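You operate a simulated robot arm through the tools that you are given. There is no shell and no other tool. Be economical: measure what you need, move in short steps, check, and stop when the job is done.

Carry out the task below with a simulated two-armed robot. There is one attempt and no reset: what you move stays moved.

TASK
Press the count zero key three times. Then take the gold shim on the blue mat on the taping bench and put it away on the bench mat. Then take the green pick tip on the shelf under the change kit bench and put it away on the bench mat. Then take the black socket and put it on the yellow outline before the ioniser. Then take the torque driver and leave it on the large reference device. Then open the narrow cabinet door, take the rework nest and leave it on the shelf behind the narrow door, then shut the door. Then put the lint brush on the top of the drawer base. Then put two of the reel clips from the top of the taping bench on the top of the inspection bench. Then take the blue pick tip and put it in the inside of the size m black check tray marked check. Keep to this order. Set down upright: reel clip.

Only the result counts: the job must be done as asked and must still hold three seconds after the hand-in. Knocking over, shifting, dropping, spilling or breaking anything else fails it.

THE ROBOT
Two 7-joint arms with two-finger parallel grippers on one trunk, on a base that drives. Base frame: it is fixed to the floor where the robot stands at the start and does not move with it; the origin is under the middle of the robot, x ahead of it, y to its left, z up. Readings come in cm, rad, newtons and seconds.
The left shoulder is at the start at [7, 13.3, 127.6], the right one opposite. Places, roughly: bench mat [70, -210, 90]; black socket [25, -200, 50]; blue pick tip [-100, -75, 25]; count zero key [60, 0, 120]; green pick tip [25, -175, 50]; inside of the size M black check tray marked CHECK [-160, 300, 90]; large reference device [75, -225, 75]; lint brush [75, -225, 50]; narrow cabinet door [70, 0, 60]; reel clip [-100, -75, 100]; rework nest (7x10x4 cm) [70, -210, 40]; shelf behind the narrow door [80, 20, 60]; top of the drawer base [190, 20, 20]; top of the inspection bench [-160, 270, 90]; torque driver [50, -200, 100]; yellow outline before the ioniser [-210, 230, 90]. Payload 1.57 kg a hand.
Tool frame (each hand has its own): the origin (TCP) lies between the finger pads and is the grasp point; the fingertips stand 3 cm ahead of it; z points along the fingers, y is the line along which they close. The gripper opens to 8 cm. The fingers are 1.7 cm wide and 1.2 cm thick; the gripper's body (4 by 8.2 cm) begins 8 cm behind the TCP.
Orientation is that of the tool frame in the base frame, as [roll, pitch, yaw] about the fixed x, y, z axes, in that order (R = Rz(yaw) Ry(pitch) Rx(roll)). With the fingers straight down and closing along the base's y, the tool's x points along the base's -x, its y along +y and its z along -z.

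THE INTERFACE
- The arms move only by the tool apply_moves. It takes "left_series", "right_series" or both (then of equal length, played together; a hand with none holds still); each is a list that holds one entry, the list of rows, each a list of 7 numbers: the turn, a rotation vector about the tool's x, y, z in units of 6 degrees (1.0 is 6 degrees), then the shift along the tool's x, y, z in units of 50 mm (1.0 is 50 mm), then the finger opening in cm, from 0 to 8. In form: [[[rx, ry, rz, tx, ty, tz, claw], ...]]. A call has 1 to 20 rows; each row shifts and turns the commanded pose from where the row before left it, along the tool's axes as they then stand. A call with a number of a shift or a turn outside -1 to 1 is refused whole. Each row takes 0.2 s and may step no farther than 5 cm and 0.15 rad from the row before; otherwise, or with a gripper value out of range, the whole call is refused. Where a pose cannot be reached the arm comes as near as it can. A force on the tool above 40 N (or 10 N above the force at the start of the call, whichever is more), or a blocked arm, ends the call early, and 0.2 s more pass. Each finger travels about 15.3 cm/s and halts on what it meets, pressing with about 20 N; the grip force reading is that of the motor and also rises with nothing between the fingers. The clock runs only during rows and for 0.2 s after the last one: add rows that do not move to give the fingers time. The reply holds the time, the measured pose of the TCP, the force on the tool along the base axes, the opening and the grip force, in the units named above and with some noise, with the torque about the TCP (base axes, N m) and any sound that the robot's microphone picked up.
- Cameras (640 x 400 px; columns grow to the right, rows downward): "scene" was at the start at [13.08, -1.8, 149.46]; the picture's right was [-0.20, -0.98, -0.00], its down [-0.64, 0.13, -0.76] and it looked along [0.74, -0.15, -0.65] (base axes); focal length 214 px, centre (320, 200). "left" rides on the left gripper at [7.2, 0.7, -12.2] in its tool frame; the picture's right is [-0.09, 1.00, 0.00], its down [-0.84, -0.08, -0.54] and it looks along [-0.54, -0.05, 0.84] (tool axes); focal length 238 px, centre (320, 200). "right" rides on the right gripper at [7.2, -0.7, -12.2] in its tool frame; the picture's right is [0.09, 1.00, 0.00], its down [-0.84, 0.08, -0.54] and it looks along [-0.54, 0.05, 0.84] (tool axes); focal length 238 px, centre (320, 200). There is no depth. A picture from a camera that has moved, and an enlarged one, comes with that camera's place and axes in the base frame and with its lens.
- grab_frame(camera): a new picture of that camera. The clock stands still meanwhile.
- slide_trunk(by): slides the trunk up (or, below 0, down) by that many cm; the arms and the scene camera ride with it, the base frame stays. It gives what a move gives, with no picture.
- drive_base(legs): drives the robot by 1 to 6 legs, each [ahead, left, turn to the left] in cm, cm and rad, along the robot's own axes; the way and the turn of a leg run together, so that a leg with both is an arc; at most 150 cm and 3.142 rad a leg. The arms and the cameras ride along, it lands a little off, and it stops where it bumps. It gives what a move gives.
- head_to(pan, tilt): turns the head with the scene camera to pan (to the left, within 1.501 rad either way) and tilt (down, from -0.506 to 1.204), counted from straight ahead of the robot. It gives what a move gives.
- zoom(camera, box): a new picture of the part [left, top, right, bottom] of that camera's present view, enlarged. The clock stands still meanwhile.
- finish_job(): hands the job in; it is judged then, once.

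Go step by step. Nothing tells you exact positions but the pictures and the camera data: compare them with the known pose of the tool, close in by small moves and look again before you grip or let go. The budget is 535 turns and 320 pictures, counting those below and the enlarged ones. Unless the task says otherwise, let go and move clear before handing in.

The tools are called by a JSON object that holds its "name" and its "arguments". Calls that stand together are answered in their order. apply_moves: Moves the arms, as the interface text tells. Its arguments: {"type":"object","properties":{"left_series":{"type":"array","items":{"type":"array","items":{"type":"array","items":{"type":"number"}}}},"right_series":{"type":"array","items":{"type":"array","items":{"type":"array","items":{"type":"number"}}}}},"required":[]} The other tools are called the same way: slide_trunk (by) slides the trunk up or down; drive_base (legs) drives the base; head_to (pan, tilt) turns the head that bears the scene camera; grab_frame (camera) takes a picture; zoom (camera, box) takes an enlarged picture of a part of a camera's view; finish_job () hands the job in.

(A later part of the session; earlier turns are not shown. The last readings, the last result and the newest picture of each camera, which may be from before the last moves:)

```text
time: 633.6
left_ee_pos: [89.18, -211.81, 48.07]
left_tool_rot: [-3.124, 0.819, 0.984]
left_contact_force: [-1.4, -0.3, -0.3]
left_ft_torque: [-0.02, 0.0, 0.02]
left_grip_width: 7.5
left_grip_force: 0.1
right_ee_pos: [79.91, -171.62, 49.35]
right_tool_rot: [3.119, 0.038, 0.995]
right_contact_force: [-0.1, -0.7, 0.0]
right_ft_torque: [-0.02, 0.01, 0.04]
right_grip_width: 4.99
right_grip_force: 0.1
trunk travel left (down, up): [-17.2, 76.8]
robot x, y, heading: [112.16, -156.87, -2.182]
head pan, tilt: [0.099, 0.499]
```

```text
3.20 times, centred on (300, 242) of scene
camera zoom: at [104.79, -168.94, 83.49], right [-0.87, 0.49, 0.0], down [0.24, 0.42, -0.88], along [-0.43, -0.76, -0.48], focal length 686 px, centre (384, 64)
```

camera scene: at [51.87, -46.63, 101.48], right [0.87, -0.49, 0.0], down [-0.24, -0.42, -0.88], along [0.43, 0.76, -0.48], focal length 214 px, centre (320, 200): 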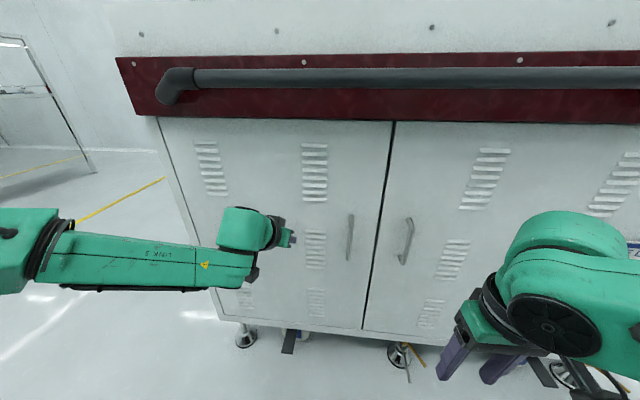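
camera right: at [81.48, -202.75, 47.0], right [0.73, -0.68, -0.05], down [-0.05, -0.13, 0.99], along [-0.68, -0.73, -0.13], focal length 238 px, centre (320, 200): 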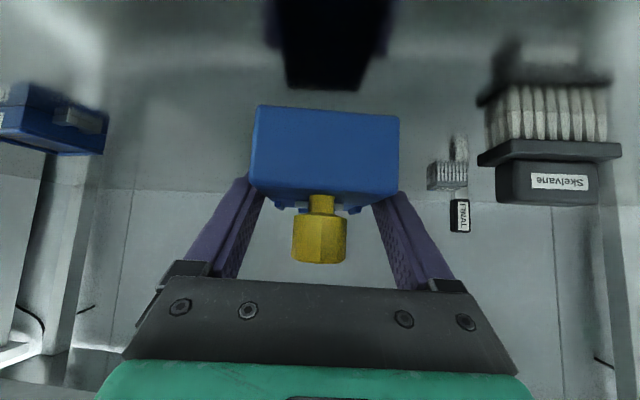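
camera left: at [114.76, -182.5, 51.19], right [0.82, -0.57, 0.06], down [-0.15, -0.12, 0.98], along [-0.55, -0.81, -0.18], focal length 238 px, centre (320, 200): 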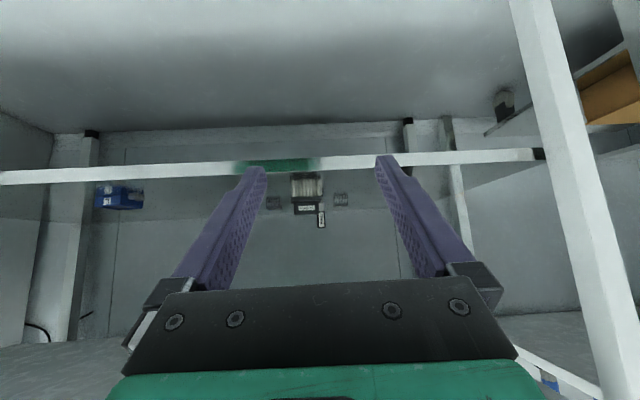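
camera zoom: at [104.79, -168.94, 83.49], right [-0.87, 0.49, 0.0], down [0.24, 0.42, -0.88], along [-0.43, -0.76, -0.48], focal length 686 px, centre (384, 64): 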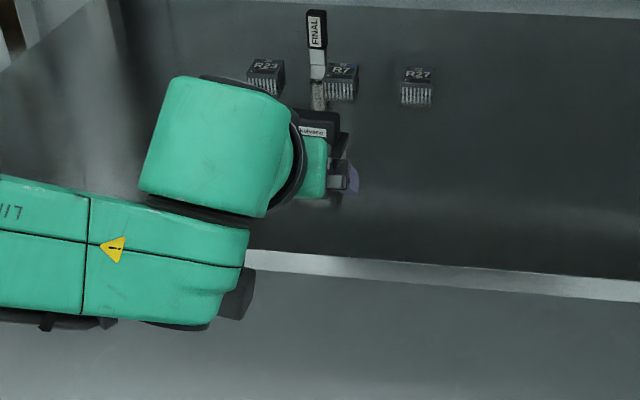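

{"name": "drive_base", "arguments": {"legs": [[6, 0, 0]]}}

{"name": "apply_moves", "arguments": {"left_series": [[[0, 0, 0, -0.22, 0, -0.2, 7.5], [0, 0, 0, -0.27, 0.09, 0.29, 7.5], [0, 0, 0, -0.27, 0.09, 0.29, 7.5], [0, 0, 0, -0.27, 0.08, 0.29, 7.5], [0, 0, 0, 0, 0, 0, 7.5]]]}}

{"name": "zoom", "arguments": {"camera": "left", "box": [180, 60, 460, 235]}}

```text
time: 634.6
left_ee_pos: [85.64, -216.8, 47.98]
left_tool_rot: [-3.125, 0.817, 0.982]
left_contact_force: [-0.4, -0.6, 0.3]
left_ft_torque: [0.02, -0.02, 0.02]
left_grip_width: 7.52
left_grip_force: 0.0
right_ee_pos: [76.29, -176.61, 49.26]
right_tool_rot: [3.119, 0.038, 0.994]
right_contact_force: [0.1, -1.0, -0.1]
right_ft_torque: [-0.01, 0.01, 0.01]
right_grip_width: 5.01
right_grip_force: 0.0
trunk travel left (down, up): [-17.2, 76.8]
robot x, y, heading: [108.74, -161.76, -2.178]
head pan, tilt: [0.099, 0.499]
```

```text
time: 635.8
left_ee_pos: [83.22, -222.43, 49.57]
left_tool_rot: [-3.125, 0.818, 0.982]
left_contact_force: [0.5, 0.5, -0.1]
left_ft_torque: [-0.02, -0.01, -0.02]
left_grip_width: 7.49
left_grip_force: 0.1
right_ee_pos: [76.23, -176.55, 49.55]
right_tool_rot: [3.118, 0.04, 0.994]
right_contact_force: [-0.5, 0.1, 1.0]
right_ft_torque: [-0.04, -0.02, -0.03]
right_grip_width: 4.98
right_grip_force: 0.1
trunk travel left (down, up): [-17.2, 76.8]
robot x, y, heading: [108.61, -161.98, -2.185]
head pan, tilt: [0.099, 0.499]
```

```text
2.29 times, centred on (320, 148) of left
camera zoom: at [91.63, -211.55, 52.66], right [0.79, -0.61, 0.06], down [-0.15, -0.11, 0.98], along [-0.6, -0.78, -0.18], focal length 545 px, centre (320, 320)
```

zoom: 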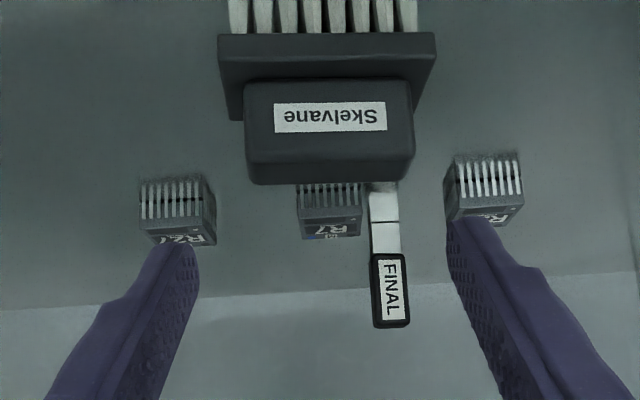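

{"name": "apply_moves", "arguments": {"left_series": [[[0, 0, 0, -0.1, 0.02, 0.11, 7.5], [0, 0, 0, 0.22, 0, 0.2, 7.5], [0, 0, 0, 0.22, 0, 0.2, 7.5], [0, 0, 0, 0.15, 0, 0.14, 7.5], [0, 0, 0, 0, 0, 0, 6.5], [0, 0, 0, 0, 0, 0, 5.5], [0, 0, 0, 0, 0, 0, 4.5], [0, 0, 0, 0, 0, 0, 4], [0, 0, 0, 0, 0, 0, 4]]]}}

{"name": "zoom", "arguments": {"camera": "left", "box": [180, 60, 460, 235]}}

```text
time: 637.8
left_ee_pos: [82.95, -223.07, 45.52]
left_tool_rot: [-3.127, 0.819, 0.982]
left_contact_force: [0.6, -0.4, 2.5]
left_ft_torque: [-0.17, -0.01, -0.02]
left_grip_width: 5.64
left_grip_force: 20.0
right_ee_pos: [76.28, -176.66, 49.35]
right_tool_rot: [3.117, 0.039, 0.993]
right_contact_force: [-0.7, -0.4, -0.7]
right_ft_torque: [0.01, -0.01, -0.02]
right_grip_width: 5.02
right_grip_force: 0.0
trunk travel left (down, up): [-17.2, 76.8]
robot x, y, heading: [108.91, -162.28, -2.185]
head pan, tilt: [0.099, 0.499]
```

```text
2.29 times, centred on (320, 148) of left
camera zoom: at [91.37, -212.2, 48.65], right [0.79, -0.61, 0.06], down [-0.15, -0.11, 0.98], along [-0.6, -0.78, -0.18], focal length 545 px, centre (320, 320)
```

zoom: 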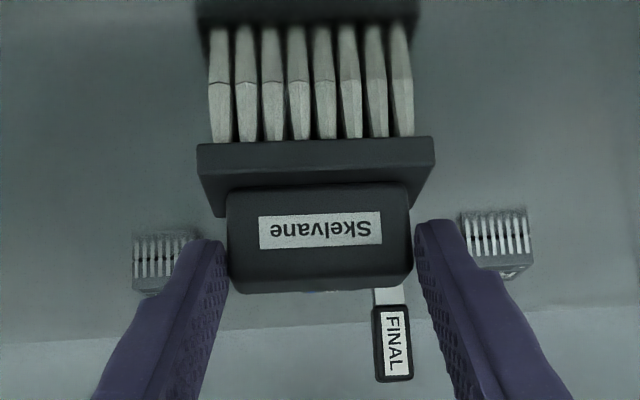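

Gripped the brush by its handle block. Lift and back out.

{"name": "apply_moves", "arguments": {"left_series": [[[0, 0, 0, -0.1, 0, -0.09, 4], [0, 0, 0, -0.2, 0, -0.18, 4], [0, 0, 0, -0.25, 0, -0.23, 4], [0, 0, 0, 0, 0, 0, 4]]]}}

{"name": "drive_base", "arguments": {"legs": [[-36, 0, 0]]}}

{"name": "slide_trunk", "arguments": {"by": 25}}

{"name": "grab_frame", "arguments": {"camera": "left"}}

```text
time: 638.8
left_ee_pos: [82.94, -223.19, 49.21]
left_tool_rot: [-3.122, 0.818, 0.983]
left_contact_force: [-0.1, 0.4, -1.1]
left_ft_torque: [0.03, -0.02, -0.01]
left_grip_width: 5.59
left_grip_force: 20.4
right_ee_pos: [76.33, -176.59, 49.34]
right_tool_rot: [3.12, 0.039, 0.993]
right_contact_force: [-0.6, -0.2, -0.4]
right_ft_torque: [0.01, 0.0, -0.01]
right_grip_width: 5.02
right_grip_force: 0.0
trunk travel left (down, up): [-17.2, 76.8]
robot x, y, heading: [108.53, -161.99, -2.182]
head pan, tilt: [0.099, 0.499]
```

```text
time: 641.1
left_ee_pos: [103.58, -194.11, 49.23]
left_tool_rot: [-3.125, 0.819, 0.982]
left_contact_force: [0.2, 0.3, 0.2]
left_ft_torque: [0.01, -0.04, -0.05]
left_grip_width: 5.57
left_grip_force: 20.5
right_ee_pos: [96.88, -147.51, 49.43]
right_tool_rot: [3.118, 0.04, 0.993]
right_contact_force: [-1.5, -0.1, -0.7]
right_ft_torque: [0.01, 0.0, -0.03]
right_grip_width: 5.01
right_grip_force: 0.0
trunk travel left (down, up): [-17.2, 76.8]
robot x, y, heading: [129.24, -132.57, -2.182]
head pan, tilt: [0.099, 0.499]
```

```text
time: 643.7
left_ee_pos: [103.5, -193.97, 74.29]
left_tool_rot: [-3.123, 0.817, 0.984]
left_contact_force: [-1.0, -0.3, -1.5]
left_ft_torque: [0.05, 0.02, -0.01]
left_grip_width: 5.6
left_grip_force: 20.1
right_ee_pos: [96.79, -147.47, 74.46]
right_tool_rot: [3.118, 0.038, 0.991]
right_contact_force: [-0.1, -0.2, -1.0]
right_ft_torque: [-0.03, -0.02, 0.01]
right_grip_width: 5.02
right_grip_force: 0.1
trunk travel left (down, up): [-42.2, 51.8]
robot x, y, heading: [129.64, -132.87, -2.186]
head pan, tilt: [0.099, 0.499]
```

```text
52 pictures are left
camera left: at [111.84, -183.16, 77.41], right [0.79, -0.61, 0.06], down [-0.15, -0.11, 0.98], along [-0.6, -0.78, -0.18], focal length 238 px, centre (320, 200)
```

left: 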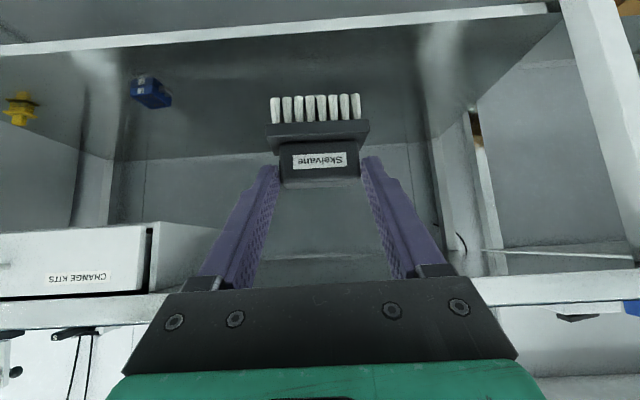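

The brush is held. Turn around and go look for the drawer base near [190, 20].

{"name": "drive_base", "arguments": {"legs": [[0, 0, 3.14], [0, -60, 0]]}}

{"name": "head_to", "arguments": {"pan": 0.3, "tilt": 0.35}}

{"name": "grab_frame", "arguments": {"camera": "scene"}}

```text
time: 654.5
left_ee_pos: [202.76, -102.3, 74.34]
left_tool_rot: [-3.124, 0.819, -2.11]
left_contact_force: [0.3, -0.1, -1.2]
left_ft_torque: [0.0, 0.03, 0.0]
left_grip_width: 5.54
left_grip_force: 19.9
right_ee_pos: [211.83, -148.44, 74.45]
right_tool_rot: [3.118, 0.039, -2.1]
right_contact_force: [-0.8, 0.6, -0.7]
right_ft_torque: [-0.03, 0.0, 0.0]
right_grip_width: 5.01
right_grip_force: 0.0
trunk travel left (down, up): [-42.2, 51.8]
robot x, y, heading: [179.78, -164.87, 1.005]
head pan, tilt: [0.099, 0.499]
```

```text
time: 655.2
left_ee_pos: [202.73, -102.38, 74.3]
left_tool_rot: [-3.124, 0.819, -2.111]
left_contact_force: [-0.5, -0.3, -1.0]
left_ft_torque: [0.0, -0.01, 0.0]
left_grip_width: 5.55
left_grip_force: 20.3
right_ee_pos: [211.71, -148.57, 74.43]
right_tool_rot: [3.119, 0.038, -2.099]
right_contact_force: [0.1, -0.4, -0.2]
right_ft_torque: [0.02, -0.01, -0.01]
right_grip_width: 5.01
right_grip_force: 0.0
trunk travel left (down, up): [-42.2, 51.8]
robot x, y, heading: [180.14, -164.72, 1.001]
head pan, tilt: [0.3, 0.351]
```

```text
51 pictures are left
camera scene: at [184.87, -151.68, 109.86], right [0.96, -0.26, 0.0], down [-0.09, -0.33, -0.94], along [0.25, 0.91, -0.34], focal length 214 px, centre (320, 200)
```

scene: 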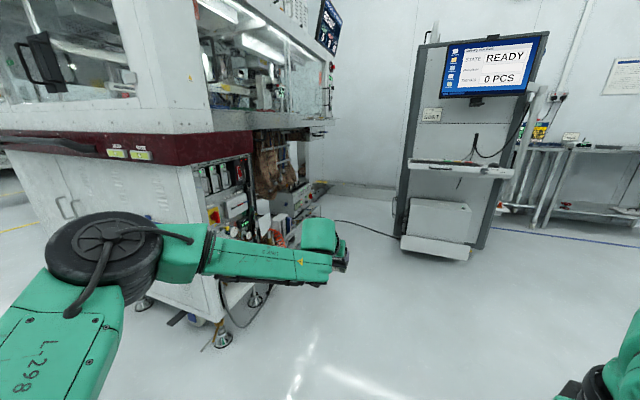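

{"name": "zoom", "arguments": {"camera": "scene", "box": [200, 120, 360, 260]}}

```text
2.86 times, centred on (280, 190) of scene
camera zoom: at [184.87, -151.68, 109.86], right [0.96, -0.26, 0.0], down [-0.09, -0.33, -0.94], along [0.25, 0.91, -0.34], focal length 613 px, centre (434, 229)
```

zoom: 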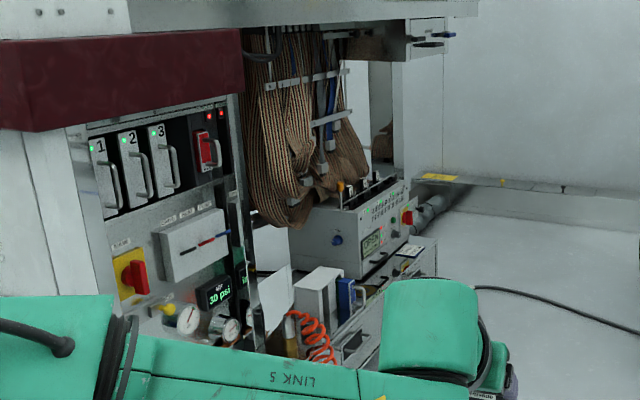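

The drawer base seems to be at the machine's right end, inside the open bay. Drive around to face that end.

{"name": "drive_base", "arguments": {"legs": [[0, 0, -0.047], [100, 0, 0], [0, 0, 1.57], [0, -40, 0]]}}

{"name": "head_to", "arguments": {"pan": 0, "tilt": 0.5}}

{"name": "grab_frame", "arguments": {"camera": "scene"}}

```text
time: 666.8
left_ee_pos: [197.99, -26.68, 74.3]
left_tool_rot: [-3.126, 0.817, -0.573]
left_contact_force: [-0.3, -0.6, -0.4]
left_ft_torque: [0.01, 0.02, 0.03]
left_grip_width: 5.57
left_grip_force: 19.9
right_ee_pos: [244.5, -19.16, 74.44]
right_tool_rot: [3.12, 0.038, -0.563]
right_contact_force: [-0.5, -0.3, -0.4]
right_ft_torque: [-0.04, 0.05, -0.01]
right_grip_width: 5.0
right_grip_force: 0.0
trunk travel left (down, up): [-42.2, 51.8]
robot x, y, heading: [259.93, -51.36, 2.543]
head pan, tilt: [0.3, 0.351]
```

```text
time: 667.5
left_ee_pos: [198.15, -26.58, 74.15]
left_tool_rot: [-3.124, 0.819, -0.572]
left_contact_force: [-0.4, 1.0, 0.6]
left_ft_torque: [0.0, -0.06, -0.03]
left_grip_width: 5.54
left_grip_force: 19.5
right_ee_pos: [244.51, -19.18, 74.42]
right_tool_rot: [3.118, 0.039, -0.562]
right_contact_force: [0.1, 0.0, -0.1]
right_ft_torque: [-0.03, -0.05, 0.02]
right_grip_width: 4.99
right_grip_force: 0.1
trunk travel left (down, up): [-42.2, 51.8]
robot x, y, heading: [259.62, -51.5, 2.539]
head pan, tilt: [0.0, 0.499]
```

```text
49 pictures are left
camera scene: at [247.93, -43.64, 108.5], right [0.56, 0.83, 0.0], down [0.4, -0.27, -0.88], along [-0.73, 0.49, -0.48], focal length 214 px, centre (320, 200)
```

scene: 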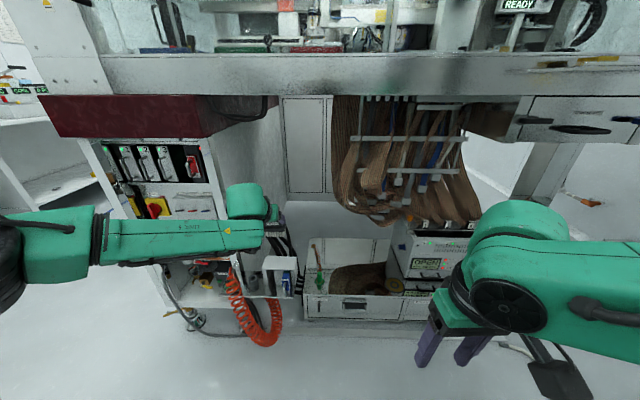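

{"name": "zoom", "arguments": {"camera": "scene", "box": [280, 220, 460, 330]}}

```text
3.56 times, centred on (370, 275) of scene
camera zoom: at [247.93, -43.64, 108.5], right [0.56, 0.83, 0.0], down [0.4, -0.27, -0.88], along [-0.73, 0.49, -0.48], focal length 763 px, centre (142, -67)
```

zoom: 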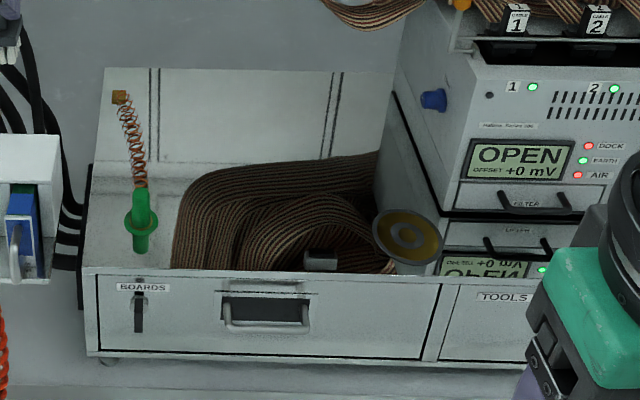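

The drawer base (BOARDS/TOOLS) has its top at z≈20.4; free spot behind and right of the green plug, near n≈-110, s≈146. Lower and approach above the plug.

{"name": "slide_trunk", "arguments": {"by": -35}}

{"name": "drive_base", "arguments": {"legs": [[0, -16, -0.015], [14, 0, 0]]}}

{"name": "head_to", "arguments": {"pan": 0, "tilt": 0.7}}

{"name": "grab_frame", "arguments": {"camera": "scene"}}

{"name": "grab_frame", "arguments": {"camera": "left"}}

```text
time: 669.4
left_ee_pos: [197.83, -26.27, 57.84]
left_tool_rot: [-3.124, 0.852, -0.572]
left_contact_force: [-1.1, 1.3, 14.3]
left_ft_torque: [-0.06, 0.6, -0.06]
left_grip_width: 5.5
left_grip_force: 20.3
right_ee_pos: [244.52, -19.17, 56.17]
right_tool_rot: [3.119, 0.043, -0.562]
right_contact_force: [-0.3, 0.4, -0.2]
right_ft_torque: [-0.01, -0.01, -0.01]
right_grip_width: 5.01
right_grip_force: 0.1
trunk travel left (down, up): [-23.9, 70.1]
robot x, y, heading: [259.74, -51.85, 2.545]
head pan, tilt: [0.0, 0.499]
stopped: the force on the tool passed its limit (the readings are from after the stop); the commanded pose is now the measured one
```

```text
time: 671.8
left_ee_pos: [195.92, -3.87, 57.19]
left_tool_rot: [-3.123, 0.842, -0.588]
left_contact_force: [0.1, 0.0, -1.5]
left_ft_torque: [0.02, -0.02, -0.03]
left_grip_width: 5.52
left_grip_force: 19.7
right_ee_pos: [242.74, 2.36, 56.19]
right_tool_rot: [3.119, 0.037, -0.579]
right_contact_force: [0.1, -0.5, -0.7]
right_ft_torque: [-0.03, 0.0, 0.0]
right_grip_width: 4.99
right_grip_force: 0.1
trunk travel left (down, up): [-23.9, 70.1]
robot x, y, heading: [257.57, -30.02, 2.532]
head pan, tilt: [0.0, 0.499]
```

```text
time: 672.5
left_ee_pos: [195.94, -3.89, 57.27]
left_tool_rot: [-3.121, 0.842, -0.589]
left_contact_force: [-0.2, 0.4, 0.2]
left_ft_torque: [-0.01, -0.03, 0.0]
left_grip_width: 5.52
left_grip_force: 19.9
right_ee_pos: [242.65, 2.4, 56.13]
right_tool_rot: [3.121, 0.038, -0.576]
right_contact_force: [0.8, -0.5, 0.0]
right_ft_torque: [-0.01, 0.01, -0.02]
right_grip_width: 5.01
right_grip_force: 0.1
trunk travel left (down, up): [-23.9, 70.1]
robot x, y, heading: [257.62, -29.86, 2.529]
head pan, tilt: [0.0, 0.7]
```

```text
47 pictures are left
camera scene: at [246.27, -22.4, 88.47], right [0.58, 0.82, 0.0], down [0.53, -0.37, -0.77], along [-0.63, 0.44, -0.64], focal length 214 px, centre (320, 200)
```

scene: 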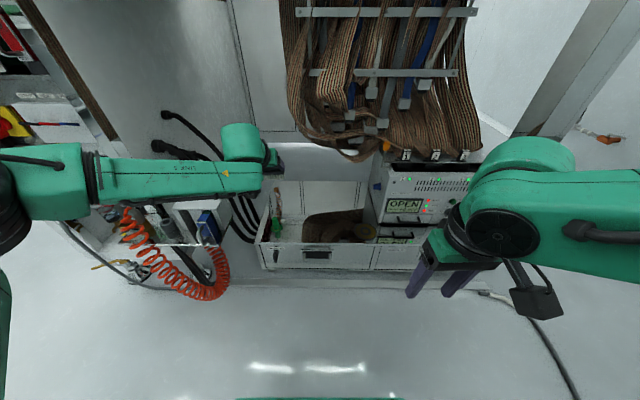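

```text
46 pictures are left
camera left: at [206.96, -12.56, 60.01], right [-0.61, -0.79, 0.06], down [-0.09, 0.14, 0.99], along [-0.78, 0.6, -0.16], focal length 238 px, centre (320, 200)
```

left: 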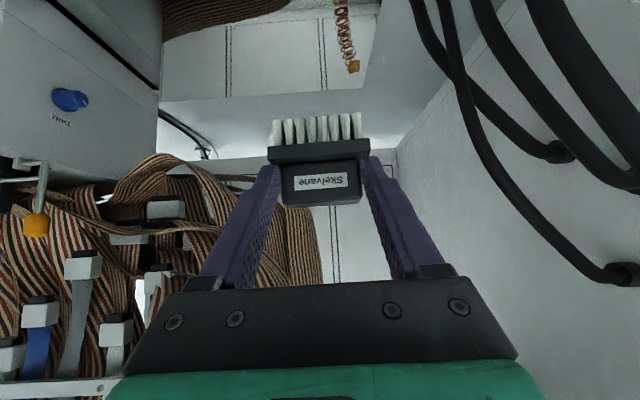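

{"name": "slide_trunk", "arguments": {"by": -18.5}}

{"name": "grab_frame", "arguments": {"camera": "left"}}

{"name": "zoom", "arguments": {"camera": "scene", "box": [180, 120, 420, 280]}}

```text
time: 674.5
left_ee_pos: [195.9, -3.89, 38.7]
left_tool_rot: [-3.122, 0.843, -0.589]
left_contact_force: [0.2, 0.6, -1.6]
left_ft_torque: [-0.02, -0.01, 0.03]
left_grip_width: 5.5
left_grip_force: 19.7
right_ee_pos: [242.7, 2.42, 37.71]
right_tool_rot: [3.119, 0.038, -0.58]
right_contact_force: [-0.9, -0.5, 0.4]
right_ft_torque: [0.03, 0.0, -0.03]
right_grip_width: 5.03
right_grip_force: 0.0
trunk travel left (down, up): [-5.4, 88.6]
robot x, y, heading: [257.8, -30.03, 2.53]
head pan, tilt: [0.0, 0.7]
```

```text
45 pictures are left
camera left: at [206.97, -12.56, 41.52], right [-0.61, -0.79, 0.06], down [-0.09, 0.14, 0.99], along [-0.78, 0.6, -0.16], focal length 238 px, centre (320, 200)
```

left: 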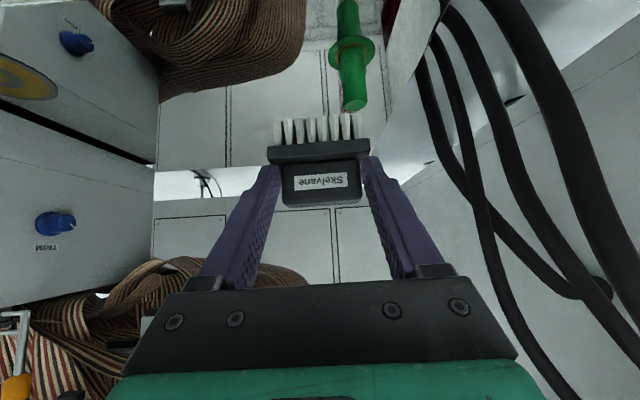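

```text
2.50 times, centred on (300, 200) of scene
camera zoom: at [246.28, -22.4, 69.96], right [0.58, 0.82, 0.0], down [0.53, -0.37, -0.76], along [-0.63, 0.44, -0.64], focal length 536 px, centre (370, 200)
```

zoom: 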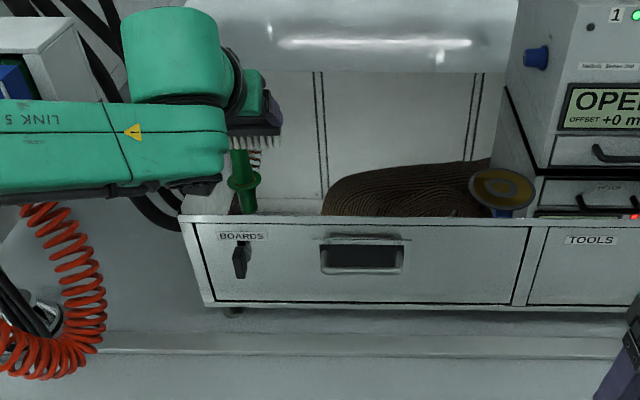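

{"name": "slide_trunk", "arguments": {"by": 1.5}}

{"name": "drive_base", "arguments": {"legs": [[0, -1.8, 0], [11, 0, 0]]}}

{"name": "slide_trunk", "arguments": {"by": -6.5}}

{"name": "grab_frame", "arguments": {"camera": "left"}}

{"name": "zoom", "arguments": {"camera": "scene", "box": [180, 140, 420, 300]}}

```text
time: 675.1
left_ee_pos: [195.86, -4.11, 40.26]
left_tool_rot: [-3.122, 0.843, -0.587]
left_contact_force: [0.2, -0.8, -1.7]
left_ft_torque: [-0.05, -0.04, 0.0]
left_grip_width: 5.46
left_grip_force: 19.3
right_ee_pos: [242.64, 2.43, 39.15]
right_tool_rot: [3.119, 0.04, -0.578]
right_contact_force: [0.7, 0.4, 0.5]
right_ft_torque: [-0.02, 0.01, -0.01]
right_grip_width: 5.0
right_grip_force: 0.1
trunk travel left (down, up): [-6.9, 87.1]
robot x, y, heading: [257.29, -30.06, 2.529]
head pan, tilt: [0.0, 0.7]
```

```text
time: 676.7
left_ee_pos: [188.01, 3.96, 40.19]
left_tool_rot: [-3.123, 0.844, -0.591]
left_contact_force: [-0.5, 0.2, -0.3]
left_ft_torque: [-0.06, -0.02, -0.01]
left_grip_width: 5.54
left_grip_force: 19.7
right_ee_pos: [234.84, 10.36, 39.22]
right_tool_rot: [3.119, 0.038, -0.579]
right_contact_force: [-0.1, -0.2, 0.4]
right_ft_torque: [0.03, -0.03, 0.02]
right_grip_width: 5.02
right_grip_force: 0.0
trunk travel left (down, up): [-6.9, 87.1]
robot x, y, heading: [249.23, -22.25, 2.528]
head pan, tilt: [0.0, 0.7]
```

```text
time: 677.8
left_ee_pos: [188.14, 4.1, 33.83]
left_tool_rot: [-3.123, 0.842, -0.592]
left_contact_force: [-0.4, -0.3, -0.8]
left_ft_torque: [-0.01, -0.01, -0.01]
left_grip_width: 5.52
left_grip_force: 19.4
right_ee_pos: [234.75, 10.41, 32.66]
right_tool_rot: [3.117, 0.038, -0.581]
right_contact_force: [1.0, 0.1, 0.6]
right_ft_torque: [-0.01, -0.01, 0.0]
right_grip_width: 5.01
right_grip_force: 0.0
trunk travel left (down, up): [-0.4, 93.6]
robot x, y, heading: [249.56, -22.26, 2.524]
head pan, tilt: [0.0, 0.7]
```

```text
43 pictures are left
camera left: at [199.03, -4.54, 36.52], right [-0.62, -0.78, 0.06], down [-0.09, 0.14, 0.99], along [-0.78, 0.6, -0.16], focal length 238 px, centre (320, 200)
```

left: 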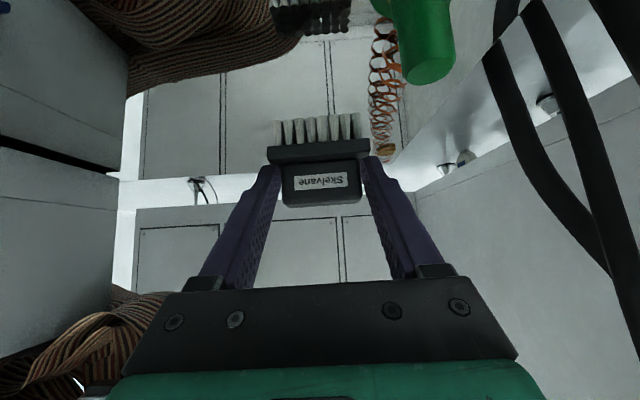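

```text
2.50 times, centred on (300, 220) of scene
camera zoom: at [238.31, -14.52, 64.96], right [0.58, 0.82, 0.0], down [0.53, -0.37, -0.76], along [-0.62, 0.44, -0.64], focal length 536 px, centre (370, 150)
```

zoom: 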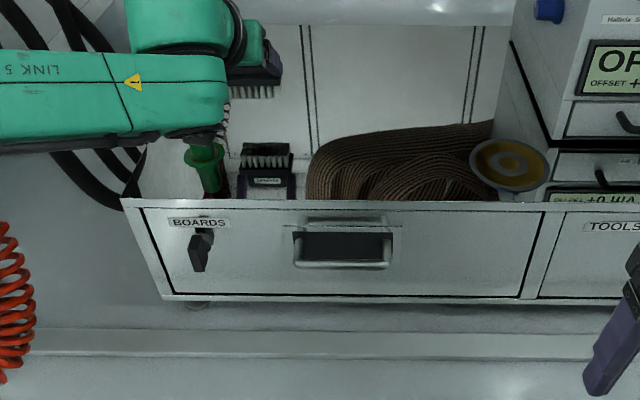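

{"name": "apply_moves", "arguments": {"left_series": [[[0, 0, 0, 0.2, 0, 0.18, 4], [0, 0, 0, 0.2, 0, 0.18, 4], [0, 0, 0, 0.2, 0, 0.18, 4], [0, 0, 0, 0.15, 0, 0.13, 4], [0, 0, 0, 0.04, 0, 0.035, 4], [0, 0, 0, 0.03, 0, 0.027, 4], [0, 0, 0, 0, 0, 0, 4]]]}}

{"name": "grab_frame", "arguments": {"camera": "left"}}

```text
time: 679.4
left_ee_pos: [187.98, 4.12, 29.11]
left_tool_rot: [-3.125, 0.857, -0.592]
left_contact_force: [-4.2, 0.4, 31.9]
left_ft_torque: [-0.09, 0.93, 0.04]
left_grip_width: 5.52
left_grip_force: 20.1
right_ee_pos: [234.9, 10.28, 32.88]
right_tool_rot: [3.116, 0.046, -0.58]
right_contact_force: [0.1, 0.5, -0.4]
right_ft_torque: [0.02, 0.01, -0.04]
right_grip_width: 5.02
right_grip_force: 0.0
trunk travel left (down, up): [-0.4, 93.6]
robot x, y, heading: [249.31, -22.33, 2.527]
head pan, tilt: [0.0, 0.7]
```

```text
41 pictures are left
camera left: at [199.07, -4.46, 31.64], right [-0.62, -0.79, 0.06], down [-0.08, 0.13, 0.99], along [-0.78, 0.6, -0.14], focal length 238 px, centre (320, 200)
```

left: 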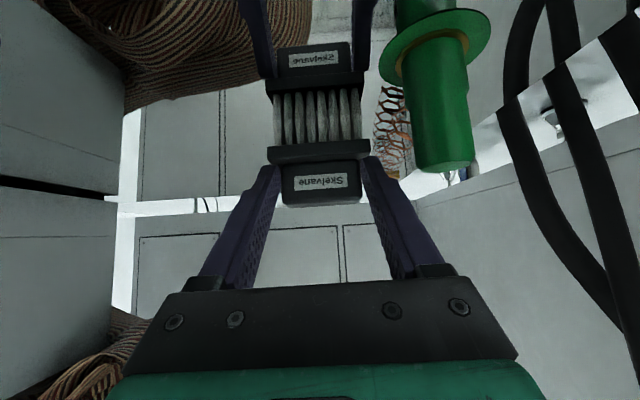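

The brush stands on the top. Ease, open slightly, rise along the tool and back out.

{"name": "apply_moves", "arguments": {"left_series": [[[0, 0, 0, -0.05, 0, -0.045, 4], [0, 0, 0, 0, 0, 0, 5.6], [0, 0, 0, 0, 0, 0, 6.3], [0, 0, 0, 0, 0, 0, 6.5], [0, 0, 0, -0.2, 0, -0.18, 6.5], [0, 0, 0, -0.2, 0, -0.18, 6.5], [0, 0, 0, -0.2, 0, -0.18, 6.5], [0, 0, 0, 0, 0, 0, 6.5]]]}}

{"name": "slide_trunk", "arguments": {"by": 9}}

{"name": "drive_base", "arguments": {"legs": [[-22, 0, 0]]}}

{"name": "zoom", "arguments": {"camera": "scene", "box": [180, 120, 420, 280]}}

```text
time: 681.2
left_ee_pos: [188.22, 4.09, 32.58]
left_tool_rot: [-3.123, 0.841, -0.589]
left_contact_force: [-0.2, 0.3, -0.2]
left_ft_torque: [0.03, 0.0, -0.01]
left_grip_width: 6.5
left_grip_force: 0.1
right_ee_pos: [234.8, 10.33, 32.57]
right_tool_rot: [3.12, 0.038, -0.579]
right_contact_force: [-0.2, 0.8, 0.1]
right_ft_torque: [0.02, 0.01, 0.0]
right_grip_width: 5.01
right_grip_force: 0.0
trunk travel left (down, up): [-0.4, 93.6]
robot x, y, heading: [249.9, -22.36, 2.526]
head pan, tilt: [0.0, 0.7]
```

```text
time: 682.4
left_ee_pos: [188.03, 3.97, 41.54]
left_tool_rot: [-3.122, 0.843, -0.591]
left_contact_force: [-0.5, 0.0, -0.8]
left_ft_torque: [-0.03, -0.05, -0.03]
left_grip_width: 6.47
left_grip_force: 0.1
right_ee_pos: [234.84, 10.24, 41.71]
right_tool_rot: [3.12, 0.04, -0.58]
right_contact_force: [0.3, -0.1, 0.4]
right_ft_torque: [0.0, -0.01, 0.0]
right_grip_width: 5.01
right_grip_force: 0.0
trunk travel left (down, up): [-9.4, 84.6]
robot x, y, heading: [249.74, -22.55, 2.532]
head pan, tilt: [0.0, 0.7]
```

```text
time: 684.1
left_ee_pos: [205.87, -8.79, 41.57]
left_tool_rot: [-3.121, 0.843, -0.588]
left_contact_force: [-0.1, 0.0, 0.1]
left_ft_torque: [0.01, 0.01, -0.03]
left_grip_width: 6.51
left_grip_force: 0.0
right_ee_pos: [252.61, -2.42, 41.72]
right_tool_rot: [3.118, 0.04, -0.578]
right_contact_force: [-0.2, -0.3, -1.3]
right_ft_torque: [0.02, -0.02, -0.01]
right_grip_width: 5.02
right_grip_force: 0.0
trunk travel left (down, up): [-9.4, 84.6]
robot x, y, heading: [267.68, -35.0, 2.528]
head pan, tilt: [0.0, 0.7]
```

```text
2.50 times, centred on (300, 200) of scene
camera zoom: at [256.25, -27.22, 73.96], right [0.58, 0.82, 0.0], down [0.53, -0.37, -0.76], along [-0.63, 0.44, -0.64], focal length 536 px, centre (370, 200)
```

zoom: 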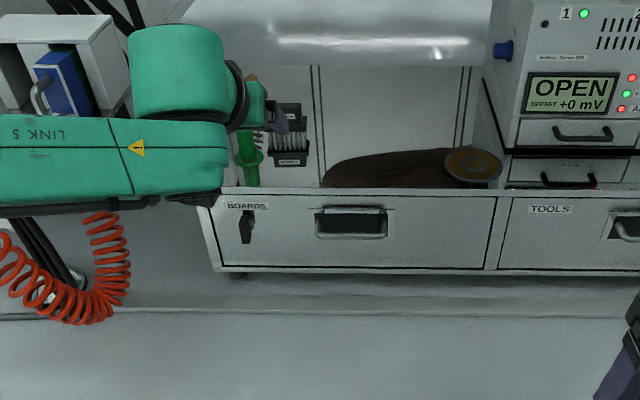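

The brush stands on the drawer base. Fold the left arm home, raise the trunk, and drive back to the taping bench for two reel clips.

{"name": "apply_moves", "arguments": {"left_series": [[[0, 0.95, 0, 0.192, 0, -0.355, 4], [0, 0.95, 0, 0.226, 0, -0.335, 4], [0, 0.95, 0, 0.258, 0, -0.311, 4], [0, 0.95, 0, 0.288, 0, -0.283, 4], [0, 0.95, 0, 0.314, 0, -0.253, 4], [0, 0.95, 0, 0.338, 0, -0.221, 4], [0, 0.95, 0, 0.358, 0, -0.186, 4], [0, 0.95, 0, 0.375, 0, -0.15, 4], [0, 0.4, 0, 0.4, 0, -0.3, 4], [0, 0, 0, 0.4, 0, -0.3, 4], [0, 0, 0, 0.4, 0, -0.3, 4], [0, 0, 0, 0.4, 0, -0.3, 4], [0, 0, 0, 0, 0, 0, 4]]]}}

{"name": "slide_trunk", "arguments": {"by": 40}}

{"name": "slide_trunk", "arguments": {"by": 15}}

{"name": "drive_base", "arguments": {"legs": [[0, 85, 0], [0, 82, 0], [130, 0, 0], [128, 0, 0], [0, 0, 1.571]]}}

{"name": "head_to", "arguments": {"pan": -0.2, "tilt": 0.6}}

{"name": "grab_frame", "arguments": {"camera": "scene"}}

```text
time: 686.9
left_ee_pos: [225.67, -22.33, 51.31]
left_tool_rot: [-3.131, 0.006, -0.601]
left_contact_force: [0.8, 0.4, -0.5]
left_ft_torque: [0.01, -0.01, 0.02]
left_grip_width: 4.0
left_grip_force: 0.1
right_ee_pos: [252.6, -2.41, 41.62]
right_tool_rot: [3.117, 0.039, -0.577]
right_contact_force: [0.9, 0.2, 0.1]
right_ft_torque: [-0.01, 0.04, 0.02]
right_grip_width: 5.0
right_grip_force: 0.1
trunk travel left (down, up): [-9.4, 84.6]
robot x, y, heading: [267.56, -34.73, 2.527]
head pan, tilt: [0.0, 0.7]
```

```text
time: 690.7
left_ee_pos: [225.76, -22.4, 91.23]
left_tool_rot: [-3.131, 0.006, -0.601]
left_contact_force: [-0.3, 0.1, -0.8]
left_ft_torque: [0.01, 0.02, -0.02]
left_grip_width: 4.0
left_grip_force: 0.1
right_ee_pos: [252.74, -2.33, 81.59]
right_tool_rot: [3.12, 0.038, -0.578]
right_contact_force: [0.0, -0.6, 0.7]
right_ft_torque: [0.01, -0.03, 0.01]
right_grip_width: 4.99
right_grip_force: 0.0
trunk travel left (down, up): [-49.4, 44.6]
robot x, y, heading: [267.45, -34.85, 2.528]
head pan, tilt: [0.0, 0.7]
```

```text
time: 692.5
left_ee_pos: [225.73, -22.44, 106.22]
left_tool_rot: [-3.129, 0.006, -0.602]
left_contact_force: [0.4, 0.1, 0.5]
left_ft_torque: [-0.01, 0.03, 0.01]
left_grip_width: 3.99
left_grip_force: 0.0
right_ee_pos: [252.73, -2.32, 96.55]
right_tool_rot: [3.117, 0.038, -0.579]
right_contact_force: [0.1, 0.2, -0.4]
right_ft_torque: [0.01, 0.01, -0.04]
right_grip_width: 5.02
right_grip_force: 0.0
trunk travel left (down, up): [-64.4, 29.6]
robot x, y, heading: [267.6, -34.68, 2.529]
head pan, tilt: [0.0, 0.7]
```

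```text
time: 717.0
left_ee_pos: [-53.17, -67.04, 106.15]
left_tool_rot: [-3.131, 0.004, 1.003]
left_contact_force: [0.4, 0.0, 0.2]
left_ft_torque: [0.04, -0.01, -0.01]
left_grip_width: 3.99
left_grip_force: 0.0
right_ee_pos: [-73.9, -40.63, 96.67]
right_tool_rot: [3.119, 0.038, 1.028]
right_contact_force: [0.0, -0.4, -0.8]
right_ft_torque: [-0.01, -0.03, 0.0]
right_grip_width: 5.0
right_grip_force: 0.0
trunk travel left (down, up): [-64.4, 29.6]
robot x, y, heading: [-41.89, -24.15, -2.152]
head pan, tilt: [0.0, 0.7]
```

```text
time: 717.7
left_ee_pos: [-53.01, -66.97, 106.44]
left_tool_rot: [-3.129, 0.005, 1.003]
left_contact_force: [0.1, 0.8, 0.2]
left_ft_torque: [-0.01, 0.02, -0.01]
left_grip_width: 3.99
left_grip_force: 0.1
right_ee_pos: [-73.95, -40.68, 96.63]
right_tool_rot: [3.118, 0.039, 1.026]
right_contact_force: [-0.2, -0.5, 0.6]
right_ft_torque: [0.03, -0.03, 0.0]
right_grip_width: 4.98
right_grip_force: 0.0
trunk travel left (down, up): [-64.4, 29.6]
robot x, y, heading: [-41.8, -24.51, -2.149]
head pan, tilt: [-0.201, 0.6]
```

```text
39 pictures are left
camera scene: at [-51.02, -35.35, 129.82], right [-0.71, 0.7, 0.0], down [0.4, 0.4, -0.82], along [-0.58, -0.59, -0.57], focal length 214 px, centre (320, 200)
```

scene: 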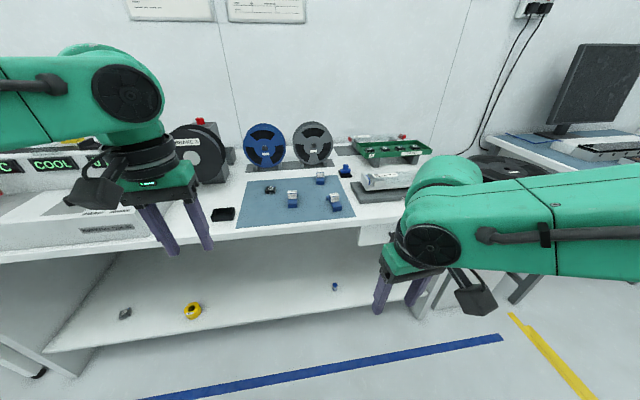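

Reel clips: 3 PCS near [-98.6, -75.2] for the right hand, 1 PCS near [-88.5, -86.6] for the left. Drive in for the first.

{"name": "drive_base", "arguments": {"legs": [[0, 0, -0.039], [28, 0, 0]]}}

{"name": "grab_frame", "arguments": {"camera": "right"}}

```text
time: 720.0
left_ee_pos: [-70.64, -88.95, 106.3]
left_tool_rot: [-3.129, 0.005, 0.966]
left_contact_force: [1.0, -0.7, 0.0]
left_ft_torque: [0.01, 0.02, -0.01]
left_grip_width: 3.99
left_grip_force: 0.0
right_ee_pos: [-90.58, -61.94, 96.71]
right_tool_rot: [3.119, 0.04, 0.99]
right_contact_force: [-0.4, 0.4, -0.5]
right_ft_torque: [0.0, 0.02, 0.01]
right_grip_width: 4.99
right_grip_force: 0.0
trunk travel left (down, up): [-64.4, 29.6]
robot x, y, heading: [-57.78, -47.51, -2.189]
head pan, tilt: [-0.201, 0.6]
```

```text
38 pictures are left
camera right: at [-87.02, -55.04, 108.42], right [0.88, -0.47, 0.02], down [-0.39, -0.72, 0.58], along [-0.26, -0.52, -0.82], focal length 238 px, centre (320, 200)
```

right: 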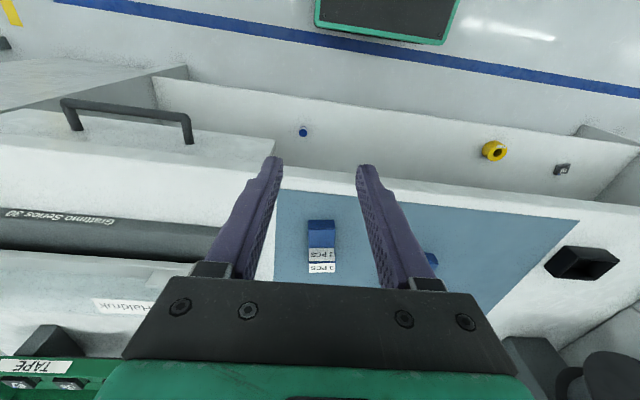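

{"name": "apply_moves", "arguments": {"right_series": [[[0, -0.35, -0.3, -0.55, 0.07, 0, 6], [0, 0, -0.3, -0.55, 0.07, 0, 6], [0, 0, 0, -0.55, 0.07, 0, 6], [0, 0, 0, -0.55, 0.07, 0, 6], [0, 0, 0, -0.55, 0.06, 0, 6], [0, 0, 0, 0, 0, 0, 6]]]}}

{"name": "grab_frame", "arguments": {"camera": "right"}}

```text
time: 721.4
left_ee_pos: [-70.68, -89.0, 106.19]
left_tool_rot: [-3.13, 0.003, 0.967]
left_contact_force: [-0.2, 0.4, 0.5]
left_ft_torque: [-0.01, 0.01, 0.03]
left_grip_width: 3.99
left_grip_force: 0.1
right_ee_pos: [-95.95, -74.85, 97.71]
right_tool_rot: [3.123, 0.077, 1.052]
right_contact_force: [0.4, -0.2, -0.4]
right_ft_torque: [0.0, 0.01, 0.01]
right_grip_width: 5.99
right_grip_force: 0.1
trunk travel left (down, up): [-64.4, 29.6]
robot x, y, heading: [-57.76, -47.41, -2.189]
head pan, tilt: [-0.201, 0.6]
```

```text
37 pictures are left
camera right: at [-92.58, -67.28, 109.2], right [0.91, -0.41, 0.01], down [-0.33, -0.72, 0.61], along [-0.24, -0.56, -0.79], focal length 238 px, centre (320, 200)
```

right: 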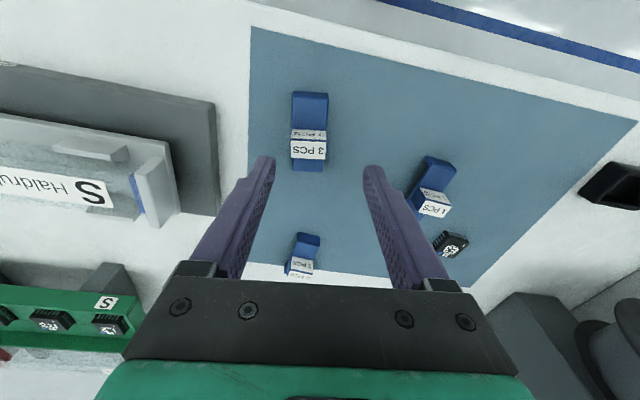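

{"name": "apply_moves", "arguments": {"right_series": [[[0, 0.73, 0, -0.17, -0.14, 0.3, 6], [0, 0, 0, 0, 0, 0.5, 6], [0, 0, 0, 0, 0, 0.4, 6], [0, 0, 0, 0, 0, 0.28, 6], [0, 0, 0, 0, 0, 0, 6]]]}}

{"name": "zoom", "arguments": {"camera": "right", "box": [200, 60, 440, 210]}}

```text
time: 722.6
left_ee_pos: [-70.7, -89.01, 106.29]
left_tool_rot: [-3.129, 0.005, 0.964]
left_contact_force: [0.6, -0.4, 0.0]
left_ft_torque: [0.01, 0.0, -0.04]
left_grip_width: 3.97
left_grip_force: 0.2
right_ee_pos: [-96.92, -75.15, 90.21]
right_tool_rot: [3.122, 0.002, 1.054]
right_contact_force: [0.2, -0.2, 0.1]
right_ft_torque: [-0.02, 0.02, -0.03]
right_grip_width: 6.01
right_grip_force: 0.0
trunk travel left (down, up): [-64.4, 29.6]
robot x, y, heading: [-58.12, -47.49, -2.192]
head pan, tilt: [-0.201, 0.6]
```

```text
2.67 times, centred on (320, 135) of right
camera zoom: at [-94.09, -68.5, 102.24], right [0.91, -0.41, 0.02], down [-0.36, -0.76, 0.54], along [-0.21, -0.5, -0.84], focal length 636 px, centre (320, 373)
```

zoom: 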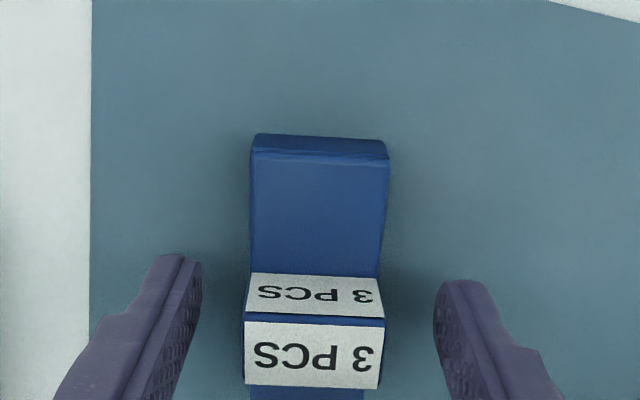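

Centred. Lower slightly, grip, and lift the 3 PCS clip.

{"name": "apply_moves", "arguments": {"right_series": [[[0, 0, 0, 0, 0, 0.08, 6], [0, 0, 0, 0, 0, 0, 4.5], [0, 0, 0, 0, 0, 0, 3.2], [0, 0, 0, 0, 0, 0, 2.2], [0, 0, 0, 0, 0, 0, 2], [0, 0, 0, 0, 0, -0.3, 2], [0, 0, 0, 0, 0, -0.6, 2], [0, 0, 0, 0, 0, -0.7, 2], [0, 0, 0, 0, 0, -0.7, 2], [0, 0, 0, 0, 0, -0.4, 2], [0, 0, 0, 0, 0, 0, 2]]]}}

{"name": "zoom", "arguments": {"camera": "right", "box": [200, 60, 440, 210]}}

```text
time: 725.0
left_ee_pos: [-70.66, -89.12, 106.4]
left_tool_rot: [-3.13, 0.006, 0.965]
left_contact_force: [-0.2, -0.5, 0.2]
left_ft_torque: [-0.01, -0.01, 0.01]
left_grip_width: 3.98
left_grip_force: 0.1
right_ee_pos: [-97.42, -75.31, 103.43]
right_tool_rot: [3.124, -0.001, 1.054]
right_contact_force: [0.6, -0.3, -0.1]
right_ft_torque: [0.02, 0.01, -0.02]
right_grip_width: 3.12
right_grip_force: 20.3
trunk travel left (down, up): [-64.4, 29.6]
robot x, y, heading: [-57.7, -47.36, -2.192]
head pan, tilt: [-0.201, 0.6]
```

```text
2.67 times, centred on (320, 135) of right
camera zoom: at [-94.57, -68.5, 115.55], right [0.91, -0.41, 0.02], down [-0.36, -0.76, 0.54], along [-0.21, -0.5, -0.84], focal length 636 px, centre (320, 373)
```

zoom: 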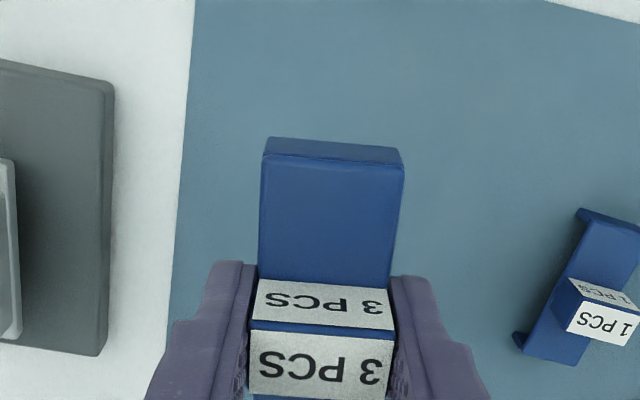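

The 3 PCS clip is held. Pull the right hand back and bring the left hand over the 1 PCS clip.

{"name": "apply_moves", "arguments": {"right_series": [[[0, 0, 0, 0.5, 0, -0.3, 2], [0, 0, 0, 0.5, 0, -0.3, 2], [0, 0, 0, 0.5, 0, -0.3, 2], [0, 0, 0, 0, 0, 0, 2]]]}}

{"name": "drive_base", "arguments": {"legs": [[0, -15.5, 0], [5, 0, 0]]}}

{"name": "apply_moves", "arguments": {"left_series": [[[0, 0, 0, -0.2, 0, 0.4, 6], [0, 0, 0, -0.2, 0, 0.5, 6], [0, 0, 0, -0.2, 0, 0.5, 6], [0, 0, 0, 0, 0, 0.4, 6], [0, 0, 0, 0, 0, 0, 6]]]}}

{"name": "grab_frame", "arguments": {"camera": "left"}}

```text
time: 726.0
left_ee_pos: [-70.72, -89.04, 106.2]
left_tool_rot: [-3.128, 0.006, 0.966]
left_contact_force: [-0.7, 0.5, 0.4]
left_ft_torque: [0.04, -0.01, 0.03]
left_grip_width: 4.01
left_grip_force: 0.1
right_ee_pos: [-93.69, -68.47, 107.96]
right_tool_rot: [3.123, 0.0, 1.052]
right_contact_force: [-0.5, -1.0, -0.3]
right_ft_torque: [0.02, 0.01, -0.01]
right_grip_width: 3.12
right_grip_force: 19.9
trunk travel left (down, up): [-64.4, 29.6]
robot x, y, heading: [-57.87, -47.46, -2.188]
head pan, tilt: [-0.201, 0.6]
```

```text
time: 727.9
left_ee_pos: [-85.97, -83.81, 106.63]
left_tool_rot: [-3.126, 0.009, 0.96]
left_contact_force: [0.3, 0.3, -0.5]
left_ft_torque: [-0.04, -0.01, 0.01]
left_grip_width: 3.98
left_grip_force: 0.0
right_ee_pos: [-108.81, -63.16, 108.06]
right_tool_rot: [3.126, 0.002, 1.049]
right_contact_force: [-0.1, 0.1, -0.8]
right_ft_torque: [-0.02, 0.02, -0.01]
right_grip_width: 3.13
right_grip_force: 20.4
trunk travel left (down, up): [-64.4, 29.6]
robot x, y, heading: [-73.19, -42.08, -2.189]
head pan, tilt: [-0.201, 0.6]
```

```text
time: 729.1
left_ee_pos: [-88.09, -86.38, 97.36]
left_tool_rot: [-3.13, 0.005, 0.96]
left_contact_force: [0.9, -0.1, 0.3]
left_ft_torque: [0.04, 0.01, -0.02]
left_grip_width: 6.0
left_grip_force: 0.0
right_ee_pos: [-109.05, -63.39, 107.96]
right_tool_rot: [3.122, 0.002, 1.05]
right_contact_force: [0.0, 0.6, 0.4]
right_ft_torque: [-0.04, -0.02, 0.01]
right_grip_width: 3.11
right_grip_force: 20.0
trunk travel left (down, up): [-64.4, 29.6]
robot x, y, heading: [-73.43, -42.43, -2.188]
head pan, tilt: [-0.201, 0.6]
```

```text
34 pictures are left
camera left: at [-83.32, -81.07, 109.48], right [0.76, -0.65, -0.01], down [-0.54, -0.64, 0.55], along [-0.36, -0.41, -0.84], focal length 238 px, centre (320, 200)
```

left: 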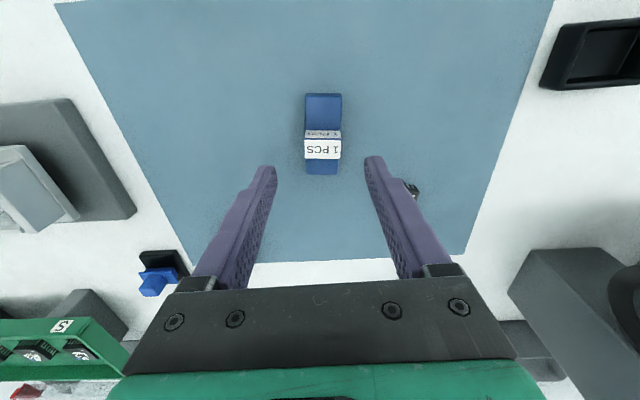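

{"name": "apply_moves", "arguments": {"left_series": [[[0, 0, 0, -0.03, 0.02, 0.5, 6], [0, 0, 0, 0, 0, 0.5, 6], [0, 0, 0, 0, 0, 0.34, 6], [0, 0, 0, 0, 0, 0.18, 6], [0, 0, 0, 0, 0, 0, 5], [0, 0, 0, 0, 0, 0, 3.5], [0, 0, 0, 0, 0, 0, 2.2], [0, 0, 0, 0, 0, 0, 2], [0, 0, 0, 0, 0, 0, 2]]]}}

{"name": "apply_moves", "arguments": {"left_series": [[[0, 0, 0, 0, 0, -0.3, 2], [0, 0, 0, 0, 0, -0.6, 2], [0, 0, 0, 0, 0, -0.7, 2], [0, 0, 0, 0, 0, -0.7, 2], [0, 0, 0, 0.3, 0, -0.7, 2], [0, 0, 0, 0.3, 0, -0.4, 2], [0, 0, 0, 0, 0, 0, 2]]]}}

{"name": "zoom", "arguments": {"camera": "left", "box": [200, 60, 440, 210]}}

```text
time: 731.1
left_ee_pos: [-88.16, -86.73, 89.78]
left_tool_rot: [-3.129, 0.004, 0.96]
left_contact_force: [-0.4, 0.4, -0.6]
left_ft_torque: [0.01, 0.02, 0.03]
left_grip_width: 3.15
left_grip_force: 20.5
right_ee_pos: [-109.13, -63.35, 108.05]
right_tool_rot: [3.123, 0.003, 1.05]
right_contact_force: [0.2, 0.5, 0.8]
right_ft_torque: [0.0, 0.02, -0.02]
right_grip_width: 3.13
right_grip_force: 20.0
trunk travel left (down, up): [-64.4, 29.6]
robot x, y, heading: [-73.47, -42.51, -2.19]
head pan, tilt: [-0.201, 0.6]
```

```text
time: 732.7
left_ee_pos: [-86.24, -84.44, 106.69]
left_tool_rot: [-3.129, 0.006, 0.961]
left_contact_force: [0.5, -0.4, 0.2]
left_ft_torque: [0.01, 0.0, 0.01]
left_grip_width: 3.12
left_grip_force: 20.1
right_ee_pos: [-108.98, -63.36, 107.9]
right_tool_rot: [3.123, 0.001, 1.049]
right_contact_force: [-0.2, -0.2, -0.7]
right_ft_torque: [0.01, -0.01, 0.0]
right_grip_width: 3.1
right_grip_force: 20.2
trunk travel left (down, up): [-64.4, 29.6]
robot x, y, heading: [-73.19, -42.35, -2.197]
head pan, tilt: [-0.201, 0.6]
```

```text
2.67 times, centred on (320, 135) of left
camera zoom: at [-81.39, -79.01, 118.86], right [0.76, -0.65, -0.01], down [-0.54, -0.64, 0.55], along [-0.36, -0.41, -0.84], focal length 636 px, centre (320, 373)
```

zoom: 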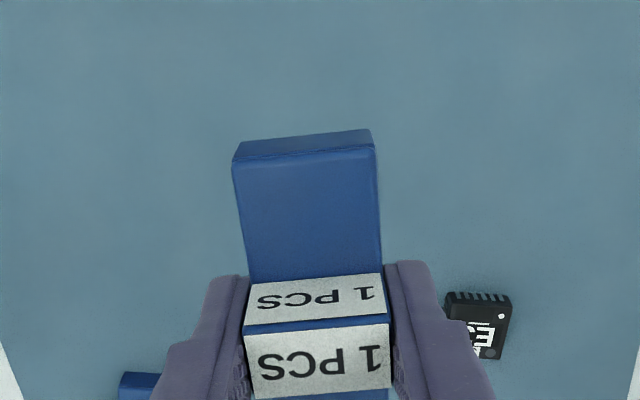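

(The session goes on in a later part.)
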